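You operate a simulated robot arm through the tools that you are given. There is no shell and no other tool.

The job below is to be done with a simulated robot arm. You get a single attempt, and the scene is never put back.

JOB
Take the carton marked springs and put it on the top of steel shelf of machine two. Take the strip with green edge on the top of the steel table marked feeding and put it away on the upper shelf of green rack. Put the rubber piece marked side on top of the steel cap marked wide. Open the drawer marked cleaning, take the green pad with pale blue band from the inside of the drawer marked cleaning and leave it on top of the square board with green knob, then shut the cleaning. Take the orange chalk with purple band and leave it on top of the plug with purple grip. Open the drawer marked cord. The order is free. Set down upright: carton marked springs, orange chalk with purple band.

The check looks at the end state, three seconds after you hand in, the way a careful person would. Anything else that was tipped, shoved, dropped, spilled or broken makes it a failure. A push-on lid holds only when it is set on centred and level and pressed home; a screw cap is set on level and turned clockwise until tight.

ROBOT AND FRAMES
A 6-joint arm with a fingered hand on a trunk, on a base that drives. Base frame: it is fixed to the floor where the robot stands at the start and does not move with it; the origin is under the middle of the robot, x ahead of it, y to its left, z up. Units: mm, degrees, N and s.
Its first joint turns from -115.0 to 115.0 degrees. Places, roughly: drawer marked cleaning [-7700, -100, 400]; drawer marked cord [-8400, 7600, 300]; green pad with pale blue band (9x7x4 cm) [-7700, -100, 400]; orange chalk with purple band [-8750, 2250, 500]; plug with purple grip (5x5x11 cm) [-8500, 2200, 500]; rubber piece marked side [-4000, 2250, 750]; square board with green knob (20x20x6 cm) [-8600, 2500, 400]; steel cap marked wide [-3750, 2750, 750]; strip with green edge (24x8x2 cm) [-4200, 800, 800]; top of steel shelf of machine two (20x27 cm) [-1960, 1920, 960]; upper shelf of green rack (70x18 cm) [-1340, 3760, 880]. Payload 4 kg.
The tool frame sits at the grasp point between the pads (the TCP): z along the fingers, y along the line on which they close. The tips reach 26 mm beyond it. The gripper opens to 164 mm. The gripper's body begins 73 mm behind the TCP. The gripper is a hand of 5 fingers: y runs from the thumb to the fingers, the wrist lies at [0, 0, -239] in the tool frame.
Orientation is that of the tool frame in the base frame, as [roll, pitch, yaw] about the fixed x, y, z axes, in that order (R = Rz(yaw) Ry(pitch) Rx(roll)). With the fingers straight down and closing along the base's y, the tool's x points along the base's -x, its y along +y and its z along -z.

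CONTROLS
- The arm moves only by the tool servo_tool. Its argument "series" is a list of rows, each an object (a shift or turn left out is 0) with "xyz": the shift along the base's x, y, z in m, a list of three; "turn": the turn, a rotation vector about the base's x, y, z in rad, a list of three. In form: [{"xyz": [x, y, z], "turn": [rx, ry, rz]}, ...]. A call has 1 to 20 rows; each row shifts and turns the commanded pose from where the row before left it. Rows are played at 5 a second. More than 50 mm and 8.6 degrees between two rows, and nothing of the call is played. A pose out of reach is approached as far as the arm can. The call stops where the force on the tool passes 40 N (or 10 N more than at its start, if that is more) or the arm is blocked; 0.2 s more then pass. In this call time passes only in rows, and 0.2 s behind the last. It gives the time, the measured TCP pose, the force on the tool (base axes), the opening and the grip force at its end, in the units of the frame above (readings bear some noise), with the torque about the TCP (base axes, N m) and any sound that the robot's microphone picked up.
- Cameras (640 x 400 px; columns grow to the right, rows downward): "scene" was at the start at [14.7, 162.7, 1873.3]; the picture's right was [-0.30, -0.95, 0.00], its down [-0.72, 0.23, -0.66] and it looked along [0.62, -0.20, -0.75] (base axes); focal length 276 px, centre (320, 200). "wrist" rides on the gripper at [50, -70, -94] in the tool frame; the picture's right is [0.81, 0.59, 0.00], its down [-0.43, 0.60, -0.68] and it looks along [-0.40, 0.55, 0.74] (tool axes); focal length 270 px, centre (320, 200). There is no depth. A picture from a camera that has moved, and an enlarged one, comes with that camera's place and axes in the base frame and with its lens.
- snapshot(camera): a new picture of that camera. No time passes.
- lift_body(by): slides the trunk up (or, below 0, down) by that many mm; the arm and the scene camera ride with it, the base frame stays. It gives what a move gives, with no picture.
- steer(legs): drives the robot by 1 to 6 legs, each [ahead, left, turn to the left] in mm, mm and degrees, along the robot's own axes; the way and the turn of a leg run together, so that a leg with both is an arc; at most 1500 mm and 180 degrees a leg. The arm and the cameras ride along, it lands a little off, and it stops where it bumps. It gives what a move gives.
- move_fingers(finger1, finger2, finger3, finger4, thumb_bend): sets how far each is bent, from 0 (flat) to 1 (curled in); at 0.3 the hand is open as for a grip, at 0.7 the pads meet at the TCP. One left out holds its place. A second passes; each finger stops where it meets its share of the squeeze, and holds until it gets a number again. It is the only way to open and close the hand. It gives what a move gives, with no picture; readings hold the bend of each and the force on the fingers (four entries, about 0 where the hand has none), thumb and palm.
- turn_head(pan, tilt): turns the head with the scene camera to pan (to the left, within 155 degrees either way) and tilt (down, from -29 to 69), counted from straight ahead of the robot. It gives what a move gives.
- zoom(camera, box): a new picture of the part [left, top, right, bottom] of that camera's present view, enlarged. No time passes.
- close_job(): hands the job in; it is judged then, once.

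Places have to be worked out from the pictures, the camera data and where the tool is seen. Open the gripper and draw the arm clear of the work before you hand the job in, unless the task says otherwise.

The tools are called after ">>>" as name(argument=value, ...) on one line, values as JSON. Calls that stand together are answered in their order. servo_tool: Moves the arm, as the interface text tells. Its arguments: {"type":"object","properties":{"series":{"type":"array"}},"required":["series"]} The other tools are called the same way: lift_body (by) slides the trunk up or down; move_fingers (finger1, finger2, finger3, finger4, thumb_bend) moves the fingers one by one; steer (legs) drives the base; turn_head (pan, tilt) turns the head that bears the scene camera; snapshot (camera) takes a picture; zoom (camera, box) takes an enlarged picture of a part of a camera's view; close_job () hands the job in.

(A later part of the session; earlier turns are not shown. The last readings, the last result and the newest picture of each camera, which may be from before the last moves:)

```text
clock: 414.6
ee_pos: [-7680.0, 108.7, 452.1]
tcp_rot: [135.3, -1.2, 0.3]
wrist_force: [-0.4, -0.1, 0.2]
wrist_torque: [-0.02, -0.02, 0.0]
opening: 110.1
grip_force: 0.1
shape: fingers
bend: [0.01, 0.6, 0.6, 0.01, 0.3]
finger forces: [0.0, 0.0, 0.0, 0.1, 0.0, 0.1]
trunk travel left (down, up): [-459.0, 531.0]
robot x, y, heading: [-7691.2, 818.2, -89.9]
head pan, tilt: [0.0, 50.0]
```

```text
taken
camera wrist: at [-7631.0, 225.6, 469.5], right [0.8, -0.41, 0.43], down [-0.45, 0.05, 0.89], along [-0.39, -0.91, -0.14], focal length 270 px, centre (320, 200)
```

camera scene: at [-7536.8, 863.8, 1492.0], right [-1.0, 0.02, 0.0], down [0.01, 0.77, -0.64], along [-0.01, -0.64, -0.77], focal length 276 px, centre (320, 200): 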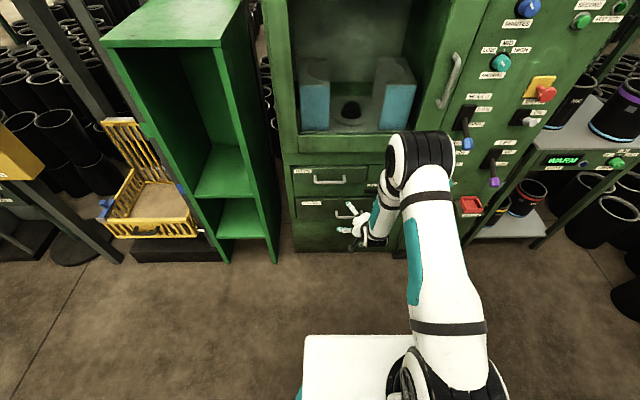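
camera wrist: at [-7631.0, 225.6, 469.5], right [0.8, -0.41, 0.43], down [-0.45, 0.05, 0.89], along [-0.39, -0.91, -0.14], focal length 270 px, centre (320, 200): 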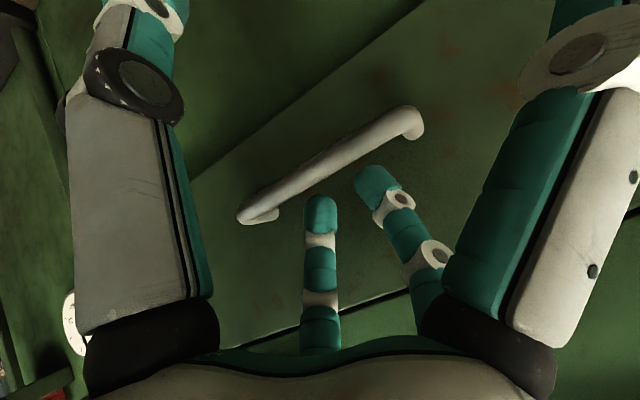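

I advance another 8 mm so the fingertips reach well past the bar.

>>> servo_tool(series=[{"xyz": [0, -0.003, -0.003]}, {"xyz": [0, -0.003, -0.003]}])

>>> snapshot(camera="wrist")

>>> zoom(camera="scene", box=[310, 180, 390, 230])

```text
clock: 415.2
ee_pos: [-7680.5, 102.7, 444.1]
tcp_rot: [135.2, -1.1, 0.3]
wrist_force: [0.3, 1.2, -0.4]
wrist_torque: [0.01, 0.0, 0.04]
opening: 109.9
grip_force: 0.0
shape: fingers
bend: [0.01, 0.6, 0.6, 0.01, 0.3]
finger forces: [0.0, 0.1, 0.0, 0.0, 0.0, 0.0]
trunk travel left (down, up): [-459.0, 531.0]
robot x, y, heading: [-7691.6, 822.8, -90.0]
head pan, tilt: [0.0, 50.0]
```

```text
taken
camera wrist: at [-7631.5, 220.0, 462.7], right [0.8, -0.41, 0.43], down [-0.45, 0.05, 0.89], along [-0.39, -0.91, -0.14], focal length 270 px, centre (320, 200)
```

wrist: 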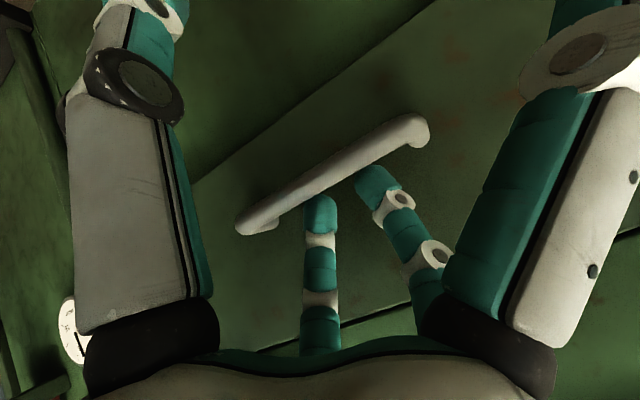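

```text
8.00 times, centred on (350, 205) of scene
camera zoom: at [-7504.7, 807.8, 1406.0], right [-1.0, 0.0, 0.0], down [0.0, 0.77, -0.64], along [0.0, -0.64, -0.77], focal length 2211 px, centre (80, 160)
```

zoom: 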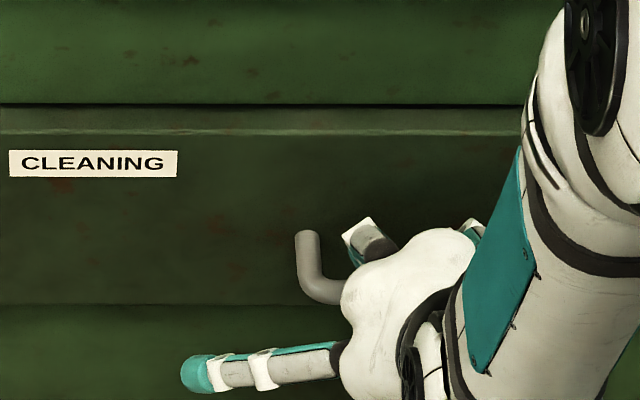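

The bar is now within the grip. I close thumb and fingers 2/3 around it.

>>> move_fingers(finger2=0.75, finger3=0.75, thumb_bend=0.75)

>>> snapshot(camera="wrist")

```text
clock: 416.2
ee_pos: [-7680.8, 103.1, 442.5]
tcp_rot: [135.5, -1.1, 0.2]
wrist_force: [-0.2, 0.2, -12.1]
wrist_torque: [0.08, 0.0, -0.01]
opening: 100.4
grip_force: 7.1
shape: fingers
bend: [0.01, 0.73, 0.73, 0.01, 0.67]
finger forces: [0.0, 0.0, 0.0, 0.1, 13.9, 0.0]
trunk travel left (down, up): [-459.0, 531.0]
robot x, y, heading: [-7688.9, 821.3, -90.0]
head pan, tilt: [0.0, 50.0]
```

```text
taken
camera wrist: at [-7631.5, 220.8, 461.3], right [0.8, -0.42, 0.43], down [-0.45, 0.05, 0.89], along [-0.39, -0.91, -0.15], focal length 270 px, centre (320, 200)
```

wrist: 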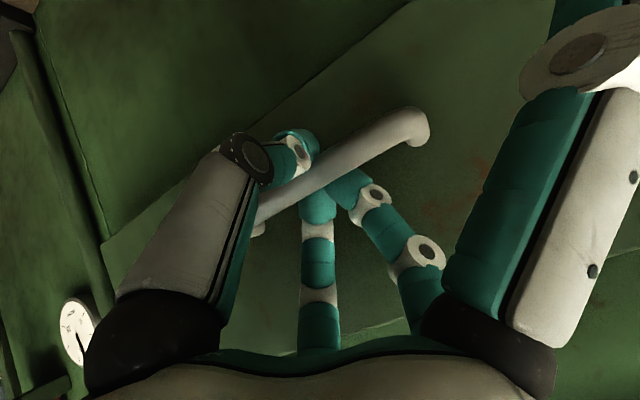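

The fingertips pass behind the bar (it hides them) and the thumb presses from below: a good hook. I pull by driving back 80 mm.

>>> steer(legs=[[-80, 0, 0]])

>>> snapshot(camera="wrist")

>>> snapshot(camera="scene")

```text
clock: 417.3
ee_pos: [-7679.4, 183.3, 444.2]
tcp_rot: [135.4, -1.2, 0.4]
wrist_force: [-8.2, 2.3, -12.4]
wrist_torque: [0.04, 0.18, 0.0]
opening: 99.9
grip_force: 6.5
shape: fingers
bend: [0.01, 0.73, 0.73, 0.01, 0.66]
finger forces: [0.1, 0.0, 0.1, 0.0, 13.7, 0.1]
trunk travel left (down, up): [-459.0, 531.0]
robot x, y, heading: [-7691.7, 903.6, -89.7]
head pan, tilt: [0.0, 50.0]
```

```text
taken
camera wrist: at [-7630.4, 300.5, 462.2], right [0.8, -0.41, 0.43], down [-0.45, 0.05, 0.89], along [-0.39, -0.91, -0.14], focal length 270 px, centre (320, 200)
```

wrist: 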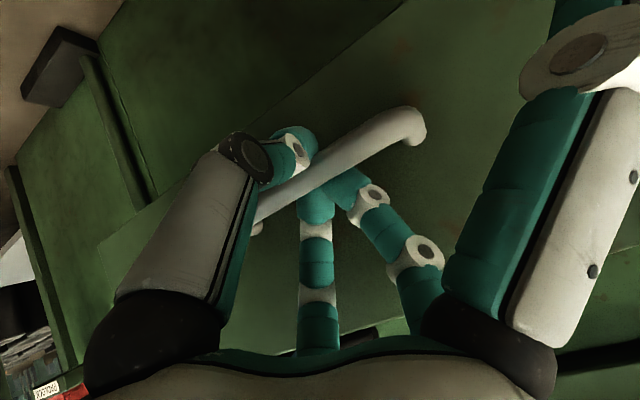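

```text
taken
camera scene: at [-7505.4, 887.8, 1406.0], right [-1.0, -0.01, 0.0], down [0.0, 0.77, -0.64], along [0.0, -0.64, -0.77], focal length 276 px, centre (320, 200)
```

scene: 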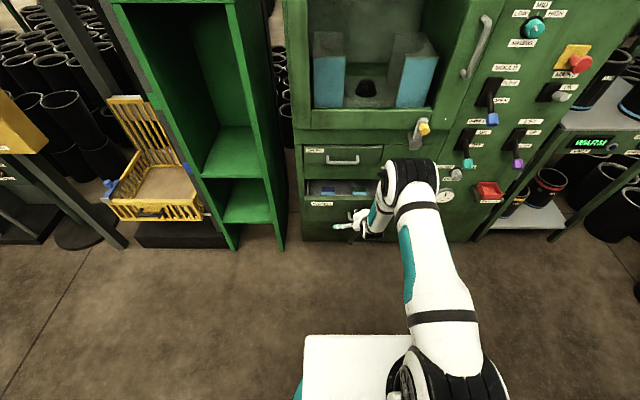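

The drawer slides open. I zoom to see its contents, then pull further.

>>> steer(legs=[[-120, 0, 0]])

>>> zoom(camera="scene", box=[280, 120, 440, 220])

```text
clock: 418.6
ee_pos: [-7678.6, 305.2, 442.1]
tcp_rot: [135.3, -1.1, 0.4]
wrist_force: [-6.4, 1.8, -10.1]
wrist_torque: [0.09, 0.06, -0.03]
opening: 100.1
grip_force: 6.5
shape: fingers
bend: [0.01, 0.73, 0.73, 0.01, 0.66]
finger forces: [0.0, 0.0, 0.0, 0.0, 13.4, 0.0]
trunk travel left (down, up): [-459.0, 531.0]
robot x, y, heading: [-7688.1, 1026.0, -89.6]
head pan, tilt: [0.0, 50.0]
```

```text
4.00 times, centred on (360, 170) of scene
camera zoom: at [-7506.1, 1009.9, 1406.0], right [-1.0, -0.01, 0.0], down [-0.01, 0.77, -0.64], along [0.0, -0.64, -0.77], focal length 1106 px, centre (160, 320)
```

zoom: 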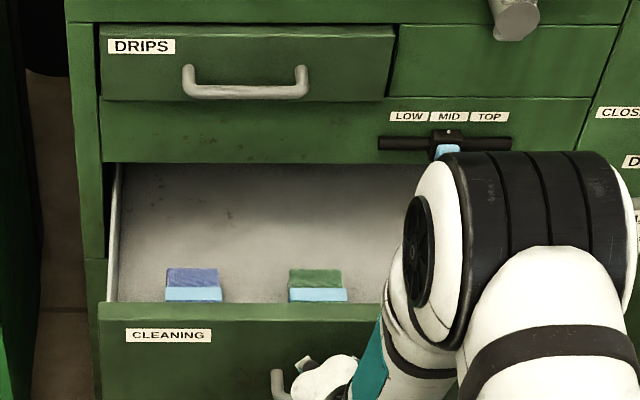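

Two pads lie near the drawer's front: a blue one and the green one with the pale blue band. I release the handle and back the hand out along its axis.

>>> move_fingers(finger2=0.6, finger3=0.6, thumb_bend=0.3)

>>> servo_tool(series=[{"xyz": [0, 0.012, 0.012]}, {"xyz": [0, 0.015, 0.015]}, {"xyz": [0, 0.02, 0.02]}, {"xyz": [0, 0.02, 0.02]}])

>>> lift_body(by=200)

>>> snapshot(camera="scene")

>>> zoom(camera="scene", box=[280, 150, 440, 270])

```text
clock: 419.6
ee_pos: [-7679.1, 306.7, 443.8]
tcp_rot: [135.3, -1.1, 0.4]
wrist_force: [0.1, 0.9, 0.5]
wrist_torque: [-0.03, 0.03, 0.02]
opening: 109.7
grip_force: 0.1
shape: fingers
bend: [0.01, 0.6, 0.6, 0.01, 0.3]
finger forces: [0.1, 0.3, 0.4, 0.0, 0.0, 0.0]
trunk travel left (down, up): [-459.0, 531.0]
robot x, y, heading: [-7694.4, 1027.4, -89.6]
head pan, tilt: [0.0, 50.0]
```

```text
clock: 420.6
ee_pos: [-7678.3, 371.7, 512.2]
tcp_rot: [135.4, -1.0, 0.4]
wrist_force: [-0.5, -0.8, 0.1]
wrist_torque: [0.02, 0.02, 0.0]
opening: 110.2
grip_force: 0.0
shape: fingers
bend: [0.01, 0.6, 0.6, 0.01, 0.3]
finger forces: [0.0, 0.0, 0.1, 0.0, 0.0, 0.0]
trunk travel left (down, up): [-459.0, 531.0]
robot x, y, heading: [-7691.7, 1027.0, -89.7]
head pan, tilt: [0.0, 50.0]
```

```text
clock: 422.7
ee_pos: [-7676.8, 371.6, 711.6]
tcp_rot: [135.4, -1.1, 0.4]
wrist_force: [-0.9, 0.3, 0.4]
wrist_torque: [0.03, 0.02, -0.03]
opening: 109.6
grip_force: 0.1
shape: fingers
bend: [0.01, 0.6, 0.6, 0.01, 0.3]
finger forces: [0.0, 0.0, 0.0, 0.1, 0.0, 0.0]
trunk travel left (down, up): [-659.0, 331.0]
robot x, y, heading: [-7689.2, 1026.5, -89.6]
head pan, tilt: [0.0, 50.0]
```

```text
taken
camera scene: at [-7505.8, 1010.5, 1605.9], right [-1.0, -0.01, 0.0], down [-0.01, 0.77, -0.64], along [0.0, -0.64, -0.77], focal length 276 px, centre (320, 200)
```

scene: 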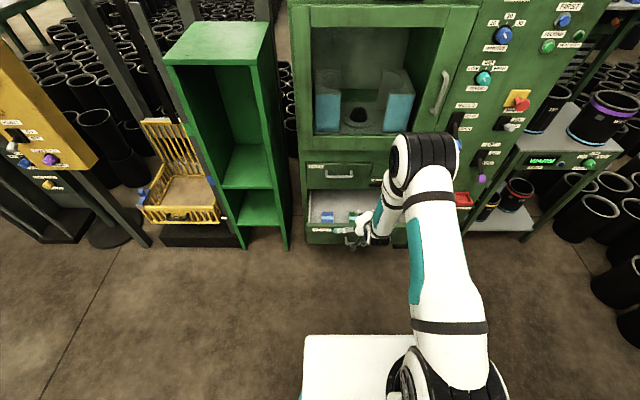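

```text
3.33 times, centred on (360, 210) of scene
camera zoom: at [-7505.8, 1010.5, 1605.9], right [-1.0, -0.01, 0.0], down [-0.01, 0.77, -0.64], along [0.0, -0.64, -0.77], focal length 921 px, centre (187, 167)
```

zoom: 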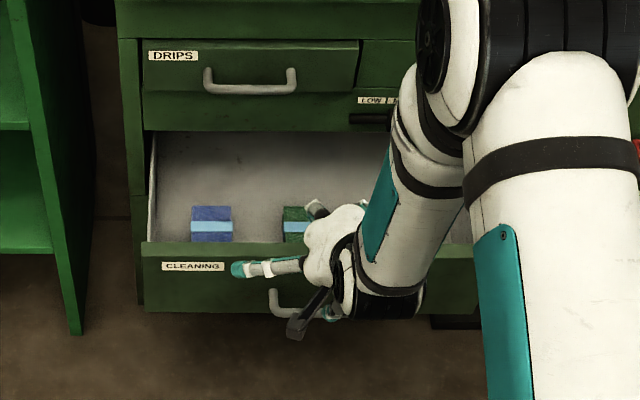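

The pads sit about 85–160 mm in front of the oven face line, too close to the oven for a vertical hand, so I re-hook the handle and pull the drawer out further.

>>> lift_body(by=-200)

>>> servo_tool(series=[{"xyz": [-0.001, -0.02, -0.02]}, {"xyz": [-0.001, -0.02, -0.02]}, {"xyz": [0, -0.015, -0.015]}, {"xyz": [0, -0.012, -0.013]}])

>>> snapshot(camera="wrist")

```text
clock: 424.9
ee_pos: [-7677.6, 371.7, 512.1]
tcp_rot: [135.3, -1.1, 0.5]
wrist_force: [0.0, -0.5, 0.0]
wrist_torque: [0.03, 0.0, 0.01]
opening: 109.7
grip_force: 0.1
shape: fingers
bend: [0.01, 0.6, 0.6, 0.01, 0.3]
finger forces: [0.0, 0.0, 0.1, 0.0, 0.0, 0.0]
trunk travel left (down, up): [-459.0, 531.0]
robot x, y, heading: [-7690.8, 1028.4, -90.0]
head pan, tilt: [0.0, 50.0]
```

```text
clock: 425.9
ee_pos: [-7679.9, 304.5, 443.0]
tcp_rot: [135.2, -1.1, 0.4]
wrist_force: [0.3, 0.0, 0.9]
wrist_torque: [0.02, 0.02, 0.0]
opening: 110.0
grip_force: 0.0
shape: fingers
bend: [0.01, 0.6, 0.6, 0.01, 0.3]
finger forces: [0.1, 0.1, 0.0, 0.1, 0.0, 0.0]
trunk travel left (down, up): [-459.0, 531.0]
robot x, y, heading: [-7691.2, 1025.1, -89.5]
head pan, tilt: [0.0, 50.0]
```

```text
taken
camera wrist: at [-7630.2, 420.4, 461.8], right [0.8, -0.41, 0.43], down [-0.45, 0.05, 0.89], along [-0.39, -0.91, -0.14], focal length 270 px, centre (320, 200)
```

wrist: 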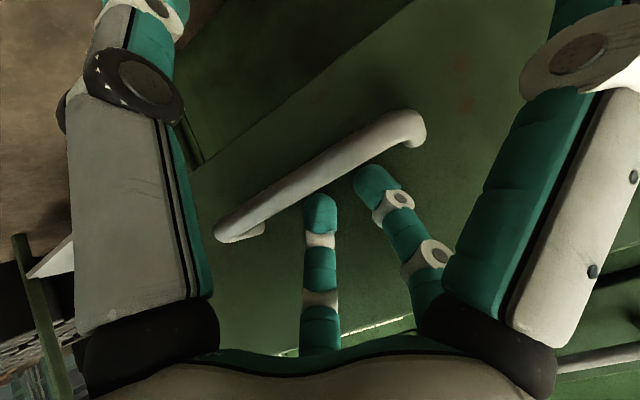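

Same hooked position as before. I close, pull the drawer another 110 mm, and release.

>>> move_fingers(finger2=0.75, finger3=0.75, thumb_bend=0.75)

>>> steer(legs=[[-110, 0, 0]])

>>> snapshot(camera="wrist")

>>> zoom(camera="scene", box=[280, 100, 440, 200])

```text
clock: 426.9
ee_pos: [-7678.3, 303.5, 441.5]
tcp_rot: [135.5, -1.1, 0.4]
wrist_force: [0.3, 0.4, -17.8]
wrist_torque: [-0.12, 0.01, 0.02]
opening: 100.2
grip_force: 8.2
shape: fingers
bend: [0.01, 0.74, 0.74, 0.01, 0.66]
finger forces: [0.0, 0.0, 0.1, 0.1, 16.9, 0.0]
trunk travel left (down, up): [-459.0, 531.0]
robot x, y, heading: [-7692.4, 1025.2, -89.9]
head pan, tilt: [0.0, 50.0]
```

```text
clock: 428.1
ee_pos: [-7680.2, 414.2, 443.4]
tcp_rot: [135.4, -1.1, 0.4]
wrist_force: [0.2, 0.3, 0.6]
wrist_torque: [0.04, -0.02, -0.02]
opening: 102.1
grip_force: 0.0
shape: fingers
bend: [0.01, 0.73, 0.73, 0.01, 0.74]
finger forces: [0.0, 0.1, 0.1, 0.0, 0.1, 0.0]
trunk travel left (down, up): [-459.0, 531.0]
robot x, y, heading: [-7692.8, 1135.0, -89.4]
head pan, tilt: [0.0, 50.0]
```

```text
taken
camera wrist: at [-7631.6, 531.3, 462.3], right [0.8, -0.41, 0.43], down [-0.45, 0.05, 0.89], along [-0.39, -0.91, -0.14], focal length 270 px, centre (320, 200)
```

wrist: 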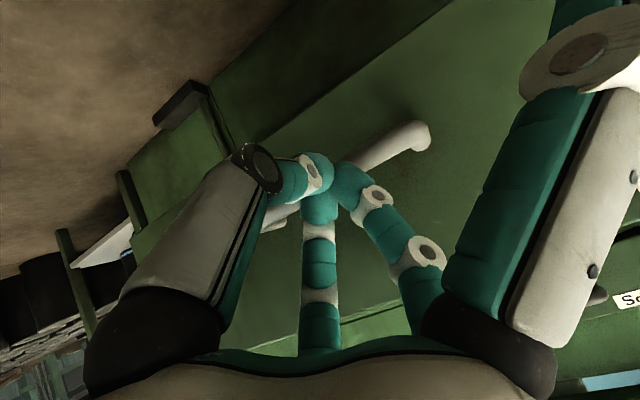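

```text
4.00 times, centred on (360, 150) of scene
camera zoom: at [-7506.6, 1121.4, 1406.0], right [-1.0, -0.01, 0.0], down [-0.01, 0.77, -0.64], along [0.0, -0.64, -0.77], focal length 1106 px, centre (160, 400)
```

zoom: 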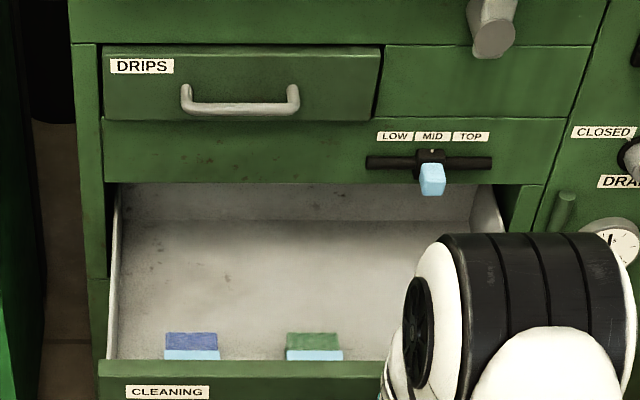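

The drawer has reached its stop (its back wall is visible) and the hook slipped off the bar. I open the hand and back it off and up.

>>> servo_tool(series=[{"xyz": [0, 0.01, 0.01]}, {"xyz": [0, 0.015, 0.015]}, {"xyz": [0, 0.02, 0.02]}, {"xyz": [0, 0.02, 0.02]}])

>>> lift_body(by=220)

>>> move_fingers(finger1=0, finger2=0.3, finger3=0.3, finger4=0, thumb_bend=0.3)

>>> turn_head(pan=0, tilt=58)

>>> snapshot(camera="scene")

>>> zoom(camera="scene", box=[280, 90, 440, 190])

```text
clock: 429.1
ee_pos: [-7679.4, 481.5, 507.0]
tcp_rot: [135.4, -1.1, 0.4]
wrist_force: [-0.5, -1.1, -0.4]
wrist_torque: [0.01, -0.01, -0.01]
opening: 101.9
grip_force: 0.1
shape: fingers
bend: [0.01, 0.73, 0.73, 0.01, 0.74]
finger forces: [0.0, 0.0, 0.0, 0.0, 0.0, 0.0]
trunk travel left (down, up): [-459.0, 531.0]
robot x, y, heading: [-7693.1, 1137.9, -89.9]
head pan, tilt: [0.0, 50.0]
```

```text
clock: 431.4
ee_pos: [-7678.7, 480.3, 727.6]
tcp_rot: [135.3, -1.1, 0.4]
wrist_force: [0.6, -0.8, -0.1]
wrist_torque: [-0.01, -0.01, 0.01]
opening: 102.1
grip_force: 0.1
shape: fingers
bend: [0.01, 0.73, 0.73, 0.01, 0.74]
finger forces: [0.0, 0.0, 0.0, 0.0, 0.1, 0.0]
trunk travel left (down, up): [-679.0, 311.0]
robot x, y, heading: [-7691.7, 1133.8, -89.6]
head pan, tilt: [0.0, 50.0]
```

```text
clock: 432.4
ee_pos: [-7678.7, 482.5, 727.1]
tcp_rot: [135.3, -1.1, 0.4]
wrist_force: [0.1, 0.2, 0.3]
wrist_torque: [0.01, -0.01, 0.01]
opening: 109.7
grip_force: 0.1
shape: fingers
bend: [0.01, 0.3, 0.3, 0.01, 0.3]
finger forces: [0.0, 0.0, 0.0, 0.0, 0.0, 0.0]
trunk travel left (down, up): [-679.0, 311.0]
robot x, y, heading: [-7694.5, 1138.5, -89.6]
head pan, tilt: [0.0, 50.0]
```

```text
clock: 433.1
ee_pos: [-7678.4, 481.1, 727.0]
tcp_rot: [135.3, -1.1, 0.4]
wrist_force: [0.0, -0.5, 0.3]
wrist_torque: [-0.01, 0.01, 0.0]
opening: 110.0
grip_force: 0.1
shape: fingers
bend: [0.01, 0.3, 0.3, 0.01, 0.3]
finger forces: [0.0, 0.1, 0.1, 0.0, 0.0, 0.0]
trunk travel left (down, up): [-679.0, 311.0]
robot x, y, heading: [-7689.0, 1137.1, -89.8]
head pan, tilt: [0.0, 58.0]
```

```text
taken
camera scene: at [-7506.7, 1129.6, 1615.8], right [-1.0, -0.01, 0.0], down [-0.01, 0.85, -0.53], along [0.0, -0.53, -0.85], focal length 276 px, centre (320, 200)
```

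scene: 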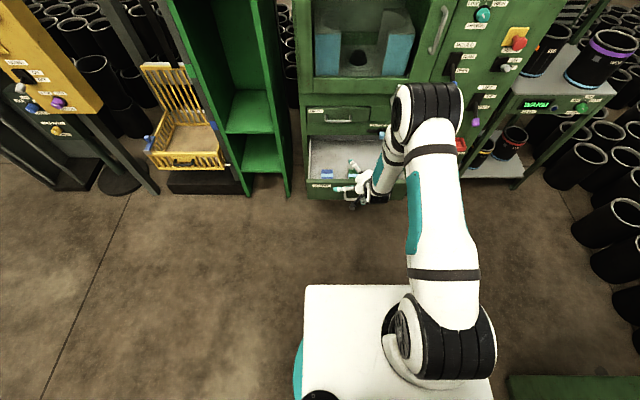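

```text
4.00 times, centred on (360, 140) of scene
camera zoom: at [-7506.7, 1129.6, 1615.8], right [-1.0, -0.01, 0.0], down [-0.01, 0.85, -0.53], along [0.0, -0.53, -0.85], focal length 1106 px, centre (160, 440)
```

zoom: 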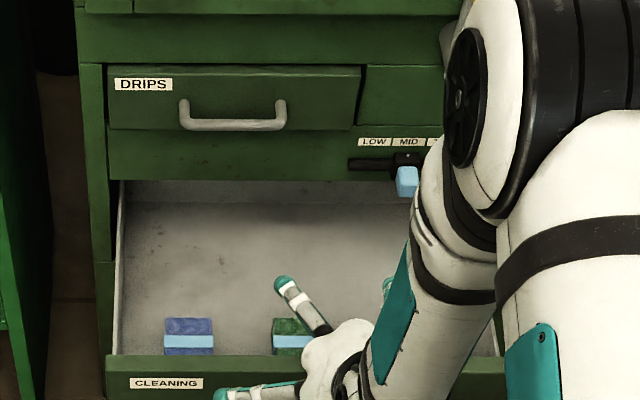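

The drawer is fully open. I turn the hand vertical here, away from the oven, and then locate the green pad.

>>> servo_tool(series=[{"turn": [0.131, 0, 0]}, {"turn": [0.131, 0, 0]}, {"turn": [0.131, 0, 0]}, {"turn": [0.131, 0, 0]}, {"turn": [0.131, 0, 0]}, {"turn": [0.133, 0, 0]}])

>>> snapshot(camera="scene")

>>> zoom(camera="scene", box=[280, 90, 440, 190])

>>> snapshot(camera="wrist")

```text
clock: 434.5
ee_pos: [-7675.1, 482.2, 727.1]
tcp_rot: [-179.6, -1.0, -0.6]
wrist_force: [-1.5, -0.2, -0.4]
wrist_torque: [0.01, 0.01, 0.0]
opening: 109.8
grip_force: 0.0
shape: fingers
bend: [0.01, 0.3, 0.3, 0.01, 0.3]
finger forces: [0.0, 0.1, 0.0, 0.1, 0.1, 0.0]
out of reach, approached as far as the arm can: row 3
trunk travel left (down, up): [-679.0, 311.0]
robot x, y, heading: [-7691.7, 1137.5, -89.6]
head pan, tilt: [0.0, 58.0]
```

```text
taken
camera scene: at [-7506.7, 1129.1, 1615.8], right [-1.0, -0.01, 0.0], down [-0.01, 0.85, -0.53], along [0.0, -0.53, -0.85], focal length 276 px, centre (320, 200)
```

scene: 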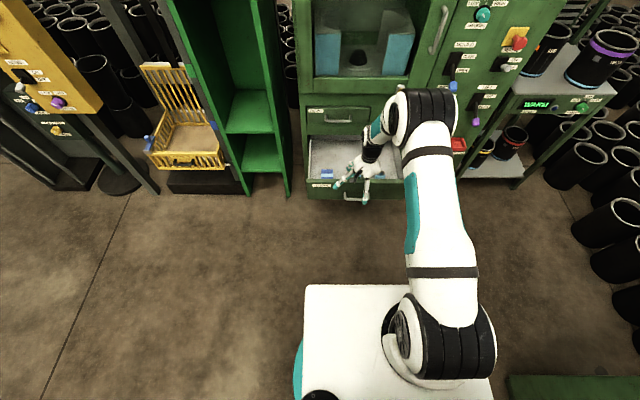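

```text
4.00 times, centred on (360, 140) of scene
camera zoom: at [-7506.7, 1129.1, 1615.8], right [-1.0, -0.01, 0.0], down [-0.01, 0.85, -0.53], along [0.0, -0.53, -0.85], focal length 1106 px, centre (160, 440)
```

zoom: 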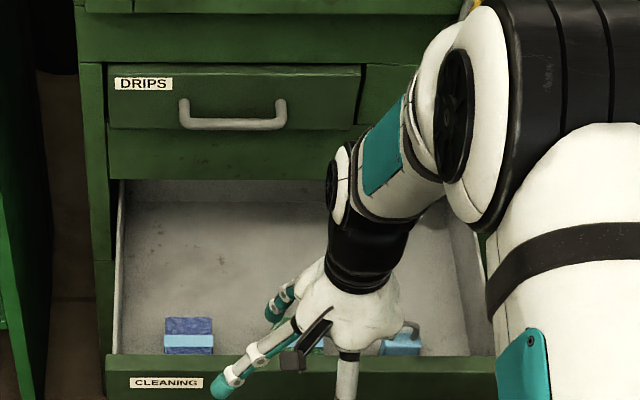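

```text
taken
camera wrist: at [-7626.1, 551.1, 822.9], right [0.8, -0.59, 0.01], down [-0.45, -0.6, 0.66], along [-0.39, -0.54, -0.75], focal length 270 px, centre (320, 200)
```

wrist: 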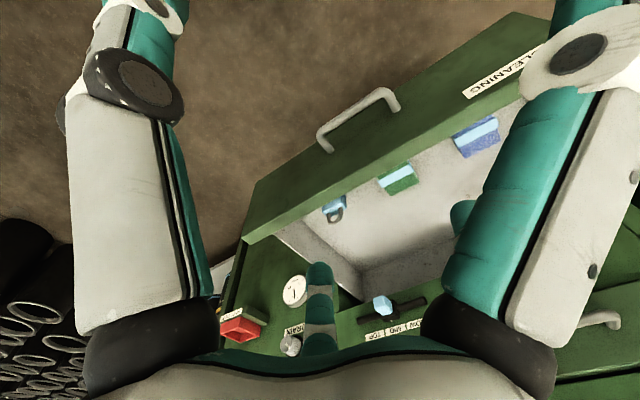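

The wrist camera now sees into the drawer. I zoom on the green pad.

>>> zoom(camera="wrist", box=[320, 110, 500, 230])

```text
3.33 times, centred on (410, 170) of wrist
camera zoom: at [-7626.1, 551.1, 822.9], right [0.8, -0.59, 0.01], down [-0.45, -0.6, 0.66], along [-0.39, -0.54, -0.75], focal length 901 px, centre (20, 300)
```

zoom: 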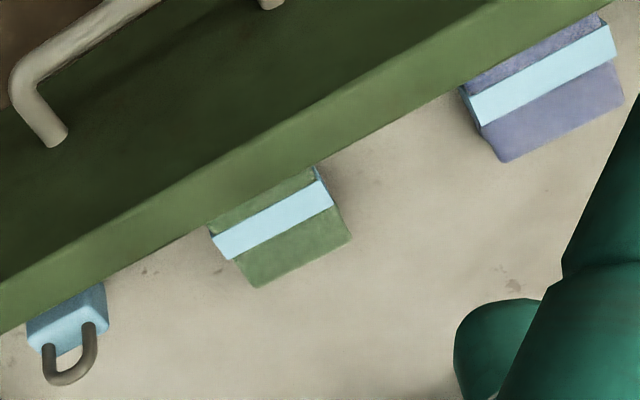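

Green pad centre is around (−7692, 205), about 70 mm wide in x. I drive 240 mm ahead with the hand high, turn it 90° so it closes across the pad's width, and look again from lower down.

>>> steer(legs=[[240, 0, 0]])

>>> servo_tool(series=[{"xyz": [-0.0015, -0.003, 0], "turn": [0, 0, 0.131]}, {"xyz": [-0.0015, -0.003, 0], "turn": [0, 0, 0.131]}, {"xyz": [-0.0015, -0.003, 0], "turn": [0, 0, 0.131]}, {"xyz": [-0.0015, -0.003, 0], "turn": [0, 0, 0.131]}, {"xyz": [-0.0015, -0.003, 0], "turn": [0, 0, 0.131]}, {"xyz": [-0.0015, -0.003, 0], "turn": [0, 0, 0.131]}, {"xyz": [-0.0015, -0.003, 0], "turn": [0, 0, 0.131]}, {"xyz": [-0.0015, -0.003, 0], "turn": [0, 0, 0.131]}, {"xyz": [-0.0015, -0.003, 0], "turn": [0, 0, 0.131]}, {"xyz": [-0.0015, -0.003, 0], "turn": [0, 0, 0.131]}, {"xyz": [0, -0.003, 0], "turn": [0, 0, 0.131]}, {"xyz": [0, -0.003, 0], "turn": [0, 0, 0.131]}])

>>> lift_body(by=-120)

>>> snapshot(camera="wrist")

>>> snapshot(camera="scene")

```text
clock: 436.3
ee_pos: [-7669.0, 245.0, 727.5]
tcp_rot: [-179.5, -1.1, -0.2]
wrist_force: [-0.2, -0.5, -0.2]
wrist_torque: [0.01, 0.01, 0.01]
opening: 109.8
grip_force: 0.0
shape: fingers
bend: [0.01, 0.3, 0.3, 0.01, 0.3]
finger forces: [0.1, 0.1, 0.0, 0.0, 0.0, 0.1]
trunk travel left (down, up): [-679.0, 311.0]
robot x, y, heading: [-7688.9, 902.1, -89.4]
head pan, tilt: [0.0, 58.0]
```

```text
clock: 438.9
ee_pos: [-7685.7, 209.2, 728.8]
tcp_rot: [-179.5, -1.1, 89.9]
wrist_force: [-0.1, 1.5, -0.2]
wrist_torque: [0.0, 0.0, -0.01]
opening: 110.0
grip_force: 0.0
shape: fingers
bend: [0.01, 0.3, 0.3, 0.01, 0.3]
finger forces: [0.1, 0.0, 0.1, 0.0, 0.0, 0.0]
trunk travel left (down, up): [-679.0, 311.0]
robot x, y, heading: [-7692.9, 900.4, -89.4]
head pan, tilt: [0.0, 58.0]
```

```text
clock: 440.4
ee_pos: [-7685.6, 209.2, 607.2]
tcp_rot: [-179.6, -1.0, 89.9]
wrist_force: [-0.5, 1.0, 0.2]
wrist_torque: [-0.02, -0.01, -0.01]
opening: 110.1
grip_force: 0.0
shape: fingers
bend: [0.01, 0.3, 0.3, 0.01, 0.3]
finger forces: [0.0, 0.0, 0.0, 0.1, 0.0, 0.1]
trunk travel left (down, up): [-559.0, 431.0]
robot x, y, heading: [-7691.5, 898.0, -89.9]
head pan, tilt: [0.0, 58.0]
```

```text
taken
camera wrist: at [-7754.6, 258.8, 703.9], right [0.59, 0.81, 0.01], down [0.6, -0.45, 0.66], along [0.54, -0.39, -0.75], focal length 270 px, centre (320, 200)
```

wrist: 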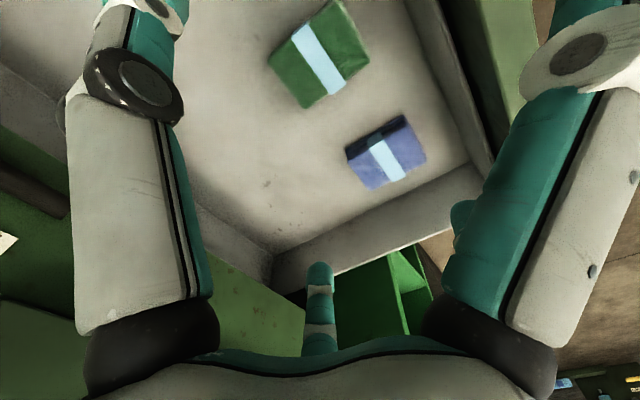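

```text
taken
camera scene: at [-7504.6, 892.8, 1495.8], right [-1.0, -0.01, 0.0], down [-0.01, 0.85, -0.53], along [0.01, -0.53, -0.85], focal length 276 px, centre (320, 200)
```

scene: 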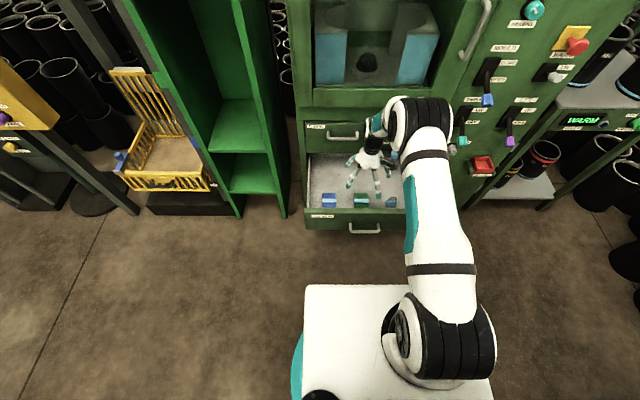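

Triangulated: pad top z≈404, x −7722..−7661, y 172..256, centre (−7691.5, 214). I centre on it, set the fingers and lower into the drawer in two stages.

>>> servo_tool(series=[{"xyz": [-0.006, 0.005, 0], "turn": [0, 0, 0]}])

>>> move_fingers(finger1=0.22, finger2=0.35, finger3=0.35, finger4=0.22, thumb_bend=0.38)

>>> lift_body(by=-130)

>>> snapshot(camera="wrist")

>>> zoom(camera="scene", box=[290, 90, 430, 240])

```text
clock: 440.8
ee_pos: [-7691.9, 213.8, 609.2]
tcp_rot: [-179.6, -1.0, 89.9]
wrist_force: [-0.2, 0.7, -0.5]
wrist_torque: [0.03, -0.03, -0.02]
opening: 109.9
grip_force: 0.1
shape: fingers
bend: [0.01, 0.3, 0.3, 0.01, 0.3]
finger forces: [0.0, 0.0, 0.0, 0.0, 0.1, 0.0]
trunk travel left (down, up): [-559.0, 431.0]
robot x, y, heading: [-7693.0, 899.0, -89.4]
head pan, tilt: [0.0, 58.0]
```

```text
clock: 441.8
ee_pos: [-7692.5, 213.8, 608.5]
tcp_rot: [-179.4, -1.0, 90.0]
wrist_force: [0.2, 0.5, 0.0]
wrist_torque: [0.01, 0.01, -0.01]
opening: 90.4
grip_force: 0.0
shape: fingers
bend: [0.22, 0.35, 0.35, 0.22, 0.38]
finger forces: [0.0, 0.0, 0.0, 0.0, 0.0, 0.0]
trunk travel left (down, up): [-559.0, 431.0]
robot x, y, heading: [-7690.7, 899.9, -89.3]
head pan, tilt: [0.0, 58.0]
```

```text
clock: 442.8
ee_pos: [-7690.2, 204.6, 528.4]
tcp_rot: [-179.6, 0.2, 89.8]
wrist_force: [1.3, -0.3, 9.6]
wrist_torque: [1.11, 0.33, -0.13]
opening: 101.2
grip_force: 5.1
shape: fingers
bend: [0.13, 0.35, 0.35, 0.22, 0.38]
finger forces: [10.5, 0.0, 0.1, 0.1, 0.0, 0.0]
trunk travel left (down, up): [-470.0, 520.0]
robot x, y, heading: [-7691.7, 899.9, -89.2]
head pan, tilt: [0.0, 58.0]
stopped: the force on the tool passed its limit at 52 N (the readings are from after the stop); the commanded pose is now the measured one
```

```text
taken
camera wrist: at [-7760.0, 256.0, 622.4], right [0.59, 0.81, -0.01], down [0.6, -0.43, 0.67], along [0.54, -0.4, -0.74], focal length 270 px, centre (320, 200)
```

wrist: 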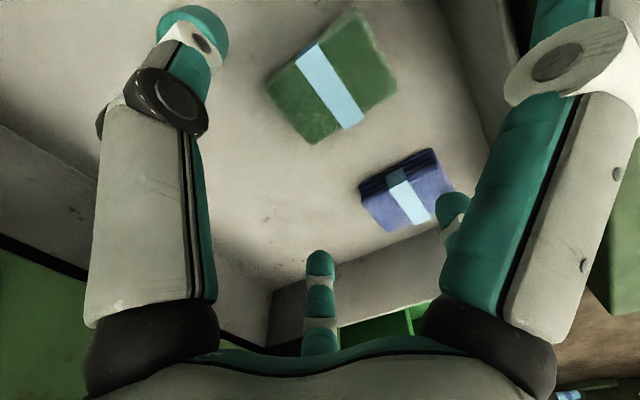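

```text
2.67 times, centred on (360, 165) of scene
camera zoom: at [-7504.7, 893.0, 1406.2], right [-1.0, -0.01, 0.0], down [-0.01, 0.85, -0.53], along [0.01, -0.53, -0.85], focal length 737 px, centre (213, 293)
```

zoom: 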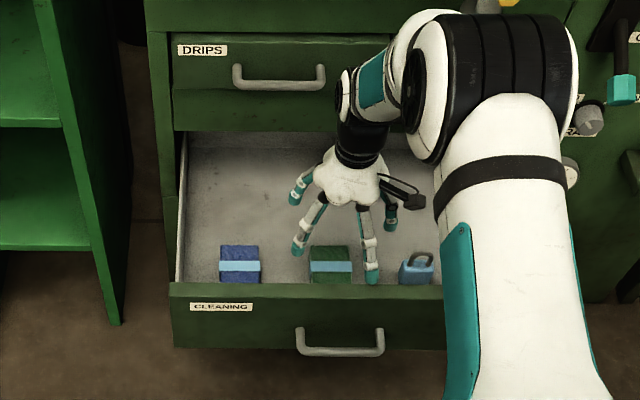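

Finger 1 caught the drawer's front panel (its top edge is at y≈313, z≈510). I raise the hand, tuck fingers 1 and 4 in, re-centre and try again.

>>> lift_body(by=70)

>>> move_fingers(finger1=0.43, finger2=0.35, finger3=0.35, finger4=0.43, thumb_bend=0.38)

>>> snapshot(camera="wrist")

```text
clock: 443.9
ee_pos: [-7690.3, 205.2, 596.0]
tcp_rot: [-179.5, 0.0, 89.8]
wrist_force: [0.0, -0.5, -0.3]
wrist_torque: [0.01, 0.0, 0.01]
opening: 90.6
grip_force: 0.1
shape: fingers
bend: [0.22, 0.35, 0.35, 0.22, 0.38]
finger forces: [0.1, 0.0, 0.1, 0.0, 0.1, 0.1]
trunk travel left (down, up): [-540.0, 450.0]
robot x, y, heading: [-7694.5, 895.8, -89.5]
head pan, tilt: [0.0, 58.0]
```

```text
clock: 444.9
ee_pos: [-7691.1, 204.8, 597.0]
tcp_rot: [-179.6, 0.1, 90.0]
wrist_force: [0.2, 1.1, -0.7]
wrist_torque: [0.03, -0.01, 0.0]
opening: 66.8
grip_force: 0.0
shape: fingers
bend: [0.43, 0.35, 0.35, 0.43, 0.38]
finger forces: [0.0, 0.1, 0.0, 0.0, 0.0, 0.0]
trunk travel left (down, up): [-540.0, 450.0]
robot x, y, heading: [-7691.1, 899.8, -89.1]
head pan, tilt: [0.0, 58.0]
```

```text
taken
camera wrist: at [-7760.2, 256.4, 691.8], right [0.59, 0.81, -0.01], down [0.6, -0.43, 0.67], along [0.54, -0.4, -0.74], focal length 270 px, centre (320, 200)
```

wrist: 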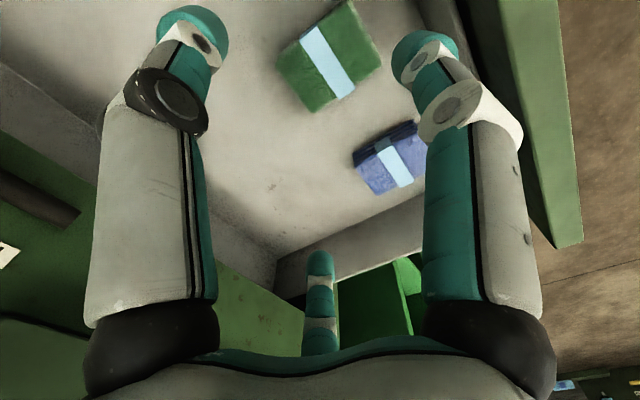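

The pad is unmoved at (−7690, 216). I re-centre and lower in stages.

>>> servo_tool(series=[{"xyz": [0.001, 0.011, 0]}])

>>> lift_body(by=-120)

>>> snapshot(camera="wrist")

>>> zoom(camera="scene", box=[290, 70, 430, 200])

```text
clock: 445.3
ee_pos: [-7690.2, 215.5, 596.6]
tcp_rot: [-179.6, 0.1, 89.9]
wrist_force: [0.2, 0.3, 0.7]
wrist_torque: [0.01, -0.02, -0.03]
opening: 66.6
grip_force: 0.2
shape: fingers
bend: [0.43, 0.35, 0.35, 0.43, 0.38]
finger forces: [0.1, 0.1, 0.1, 0.0, 0.0, 0.0]
trunk travel left (down, up): [-540.0, 450.0]
robot x, y, heading: [-7690.3, 901.0, -89.4]
head pan, tilt: [0.0, 58.0]
```

```text
clock: 446.8
ee_pos: [-7688.8, 215.4, 478.0]
tcp_rot: [-179.6, 0.1, 89.9]
wrist_force: [0.2, -0.4, -0.6]
wrist_torque: [-0.03, 0.0, -0.01]
opening: 66.8
grip_force: 0.1
shape: fingers
bend: [0.43, 0.35, 0.35, 0.43, 0.38]
finger forces: [0.0, 0.0, 0.0, 0.1, 0.1, 0.0]
trunk travel left (down, up): [-420.0, 570.0]
robot x, y, heading: [-7688.8, 897.0, -89.3]
head pan, tilt: [0.0, 58.0]
```

```text
taken
camera wrist: at [-7759.1, 267.1, 571.7], right [0.59, 0.81, -0.01], down [0.6, -0.43, 0.67], along [0.54, -0.4, -0.74], focal length 270 px, centre (320, 200)
```

wrist: 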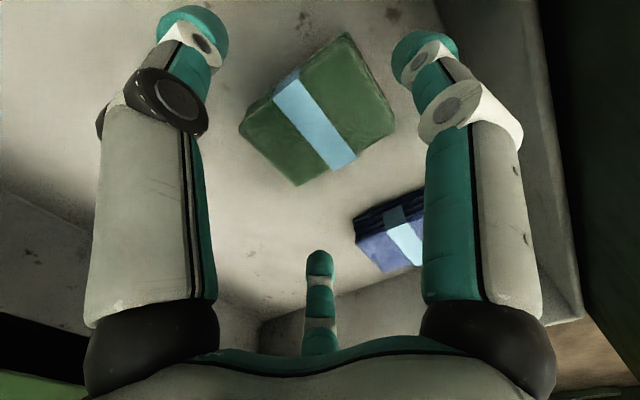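

```text
3.08 times, centred on (360, 135) of scene
camera zoom: at [-7504.6, 892.6, 1356.8], right [-1.0, -0.01, 0.0], down [-0.01, 0.85, -0.53], along [0.01, -0.53, -0.85], focal length 850 px, centre (197, 400)
```

zoom: 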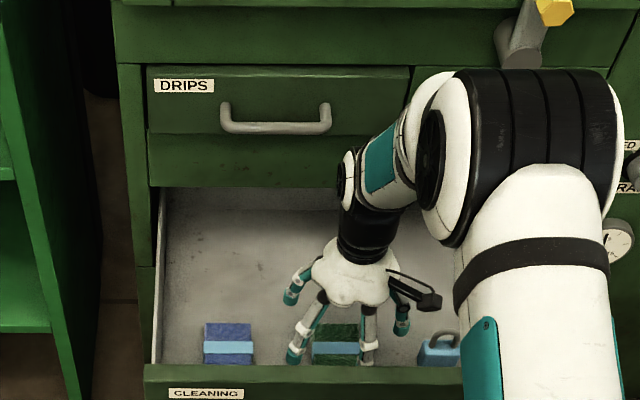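

Aligned over the pad. I lower the rest, the last part with the arm so it would stop on contact.

>>> servo_tool(series=[{"xyz": [-0.004, 0, 0]}])

>>> lift_body(by=-50)

>>> servo_tool(series=[{"xyz": [0, 0, -0.01]}, {"xyz": [0, 0, -0.01]}, {"xyz": [0, 0, -0.007]}])

>>> snapshot(camera="wrist")

```text
clock: 447.2
ee_pos: [-7694.5, 215.3, 477.6]
tcp_rot: [-179.6, 0.1, 89.9]
wrist_force: [0.8, -0.4, 0.2]
wrist_torque: [-0.05, 0.01, -0.06]
opening: 66.6
grip_force: 0.0
shape: fingers
bend: [0.43, 0.35, 0.35, 0.43, 0.38]
finger forces: [0.0, 0.1, 0.0, 0.0, 0.0, 0.0]
trunk travel left (down, up): [-420.0, 570.0]
robot x, y, heading: [-7689.4, 896.5, -89.5]
head pan, tilt: [0.0, 58.0]
```

```text
clock: 448.1
ee_pos: [-7692.9, 215.1, 428.4]
tcp_rot: [-179.6, 0.2, 89.8]
wrist_force: [0.4, 0.7, -0.2]
wrist_torque: [0.0, -0.02, 0.03]
opening: 66.6
grip_force: 0.0
shape: fingers
bend: [0.43, 0.35, 0.35, 0.43, 0.38]
finger forces: [0.0, 0.1, 0.0, 0.0, 0.1, 0.0]
trunk travel left (down, up): [-370.0, 620.0]
robot x, y, heading: [-7687.9, 900.9, -89.4]
head pan, tilt: [0.0, 58.0]
```

```text
clock: 448.9
ee_pos: [-7694.3, 213.0, 406.3]
tcp_rot: [-179.6, 0.6, 89.9]
wrist_force: [2.6, -1.2, 39.9]
wrist_torque: [1.59, 0.8, -0.1]
opening: 69.8
grip_force: 19.9
shape: fingers
bend: [0.4, 0.35, 0.35, 0.43, 0.38]
finger forces: [31.2, 0.0, 0.0, 8.6, 0.0, 0.0]
trunk travel left (down, up): [-370.0, 620.0]
robot x, y, heading: [-7690.5, 900.9, -89.6]
head pan, tilt: [0.0, 58.0]
```

```text
taken
camera wrist: at [-7763.7, 266.8, 500.6], right [0.59, 0.81, -0.01], down [0.6, -0.43, 0.68], along [0.54, -0.41, -0.74], focal length 270 px, centre (320, 200)
```

wrist: 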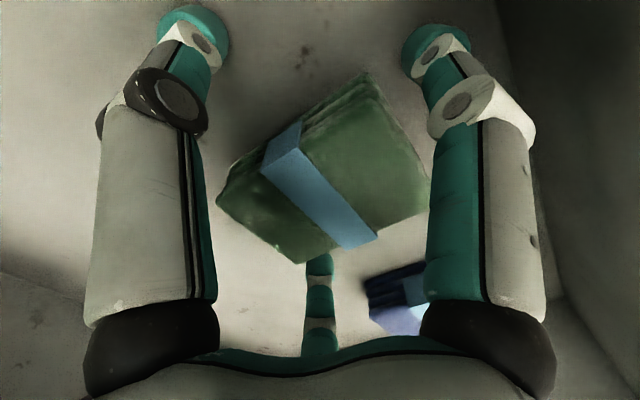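

Fingers 1 and 4 are touching the drawer floor (z≈370). I raise 6 mm and close thumb and fingers 2/3 on the pad.

>>> servo_tool(series=[{"xyz": [0, 0.002, 0.007]}])

>>> move_fingers(finger2=0.72, finger3=0.72, thumb_bend=0.72)

>>> snapshot(camera="wrist")

```text
clock: 449.3
ee_pos: [-7695.8, 218.6, 407.7]
tcp_rot: [-179.7, 0.2, 89.9]
wrist_force: [1.8, -3.1, 18.3]
wrist_torque: [0.94, 0.36, -0.02]
opening: 66.3
grip_force: 9.1
shape: fingers
bend: [0.42, 0.35, 0.35, 0.43, 0.38]
finger forces: [16.8, 0.0, 0.0, 1.0, 0.1, 0.1]
trunk travel left (down, up): [-370.0, 620.0]
robot x, y, heading: [-7690.8, 899.5, -89.3]
head pan, tilt: [0.0, 58.0]
```

```text
clock: 450.3
ee_pos: [-7694.6, 218.5, 408.4]
tcp_rot: [-179.6, 0.4, 89.9]
wrist_force: [-3.8, 0.4, 28.7]
wrist_torque: [0.37, -1.29, -0.06]
opening: 46.4
grip_force: 33.2
shape: fingers
bend: [0.43, 0.47, 0.48, 0.43, 0.61]
finger forces: [0.1, 27.1, 20.7, 0.0, 18.8, 0.1]
trunk travel left (down, up): [-370.0, 620.0]
robot x, y, heading: [-7691.6, 898.2, -89.5]
head pan, tilt: [0.0, 58.0]
```

```text
taken
camera wrist: at [-7764.8, 270.5, 503.4], right [0.59, 0.81, -0.01], down [0.6, -0.43, 0.67], along [0.54, -0.4, -0.74], focal length 270 px, centre (320, 200)
```

wrist: 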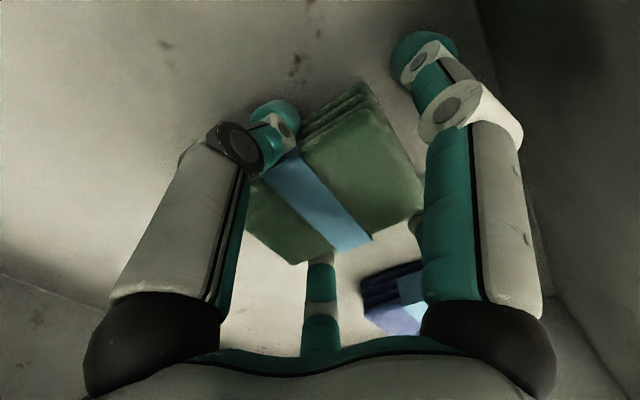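

Gripped. I lift carefully and check.

>>> servo_tool(series=[{"xyz": [0, 0, 0.008]}, {"xyz": [0, 0, 0.012]}, {"xyz": [0, 0, 0.02]}])

>>> snapshot(camera="wrist")

```text
clock: 451.1
ee_pos: [-7694.4, 219.1, 447.5]
tcp_rot: [-179.6, -0.1, 90.0]
wrist_force: [-0.8, -0.2, -0.7]
wrist_torque: [0.0, 0.01, 0.01]
opening: 46.1
grip_force: 17.5
shape: fingers
bend: [0.43, 0.47, 0.48, 0.43, 0.61]
finger forces: [0.1, 8.5, 8.8, 0.0, 17.3, 0.0]
trunk travel left (down, up): [-370.0, 620.0]
robot x, y, heading: [-7690.0, 898.8, -89.1]
head pan, tilt: [0.0, 58.0]
```

```text
taken
camera wrist: at [-7764.1, 270.9, 541.9], right [0.59, 0.81, 0.0], down [0.6, -0.43, 0.67], along [0.54, -0.4, -0.74], focal length 270 px, centre (320, 200)
```

wrist: 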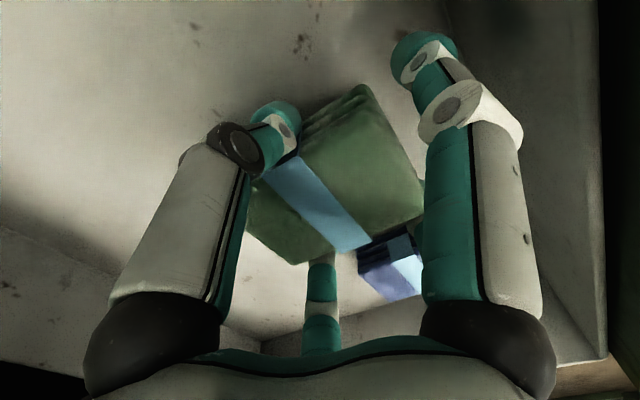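

The pad is held. I lift it out, back away from the oven, and drive round to the bench in the clear area before turning to face it.

>>> lift_body(by=250)

>>> steer(legs=[[-500, 0, -0.6], [0, 420, 0], [-900, 0, 0]])

>>> snapshot(camera="wrist")

>>> snapshot(camera="scene")

```text
clock: 453.7
ee_pos: [-7695.3, 217.7, 696.4]
tcp_rot: [-179.6, 0.2, 89.9]
wrist_force: [-0.4, -0.2, 0.0]
wrist_torque: [0.0, 0.02, 0.04]
opening: 46.1
grip_force: 17.2
shape: fingers
bend: [0.43, 0.47, 0.48, 0.43, 0.61]
finger forces: [0.0, 8.5, 8.7, 0.1, 17.3, 0.1]
trunk travel left (down, up): [-620.0, 370.0]
robot x, y, heading: [-7691.9, 899.1, -89.5]
head pan, tilt: [0.0, 58.0]
```

```text
clock: 463.3
ee_pos: [-7281.2, 1634.9, 697.2]
tcp_rot: [-179.6, 0.0, 87.1]
wrist_force: [0.7, -0.6, 0.0]
wrist_torque: [0.03, -0.01, 0.0]
opening: 46.2
grip_force: 17.9
shape: fingers
bend: [0.43, 0.47, 0.48, 0.43, 0.61]
finger forces: [0.0, 8.4, 8.6, 0.0, 17.3, 0.0]
trunk travel left (down, up): [-620.0, 370.0]
robot x, y, heading: [-7245.2, 2314.0, -92.2]
head pan, tilt: [0.0, 58.0]
```

```text
taken
camera wrist: at [-7347.4, 1691.6, 792.4], right [0.63, 0.78, -0.01], down [0.58, -0.46, 0.67], along [0.52, -0.43, -0.74], focal length 270 px, centre (320, 200)
```

wrist: 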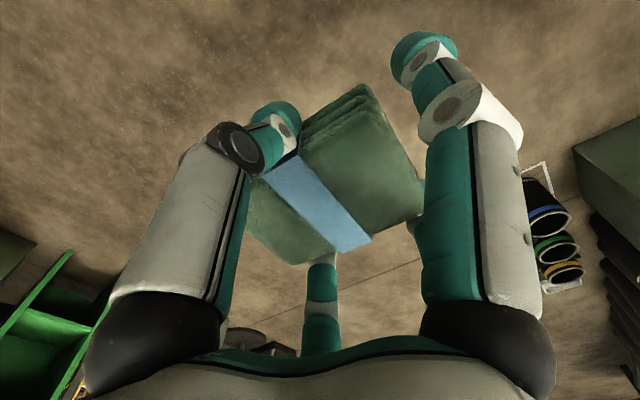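

```text
taken
camera scene: at [-7056.6, 2299.8, 1556.8], right [-1.0, 0.04, 0.0], down [0.03, 0.85, -0.53], along [-0.02, -0.53, -0.85], focal length 276 px, centre (320, 200)
```

scene: 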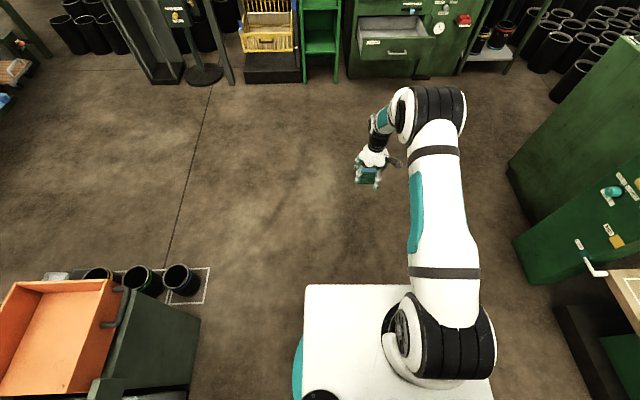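

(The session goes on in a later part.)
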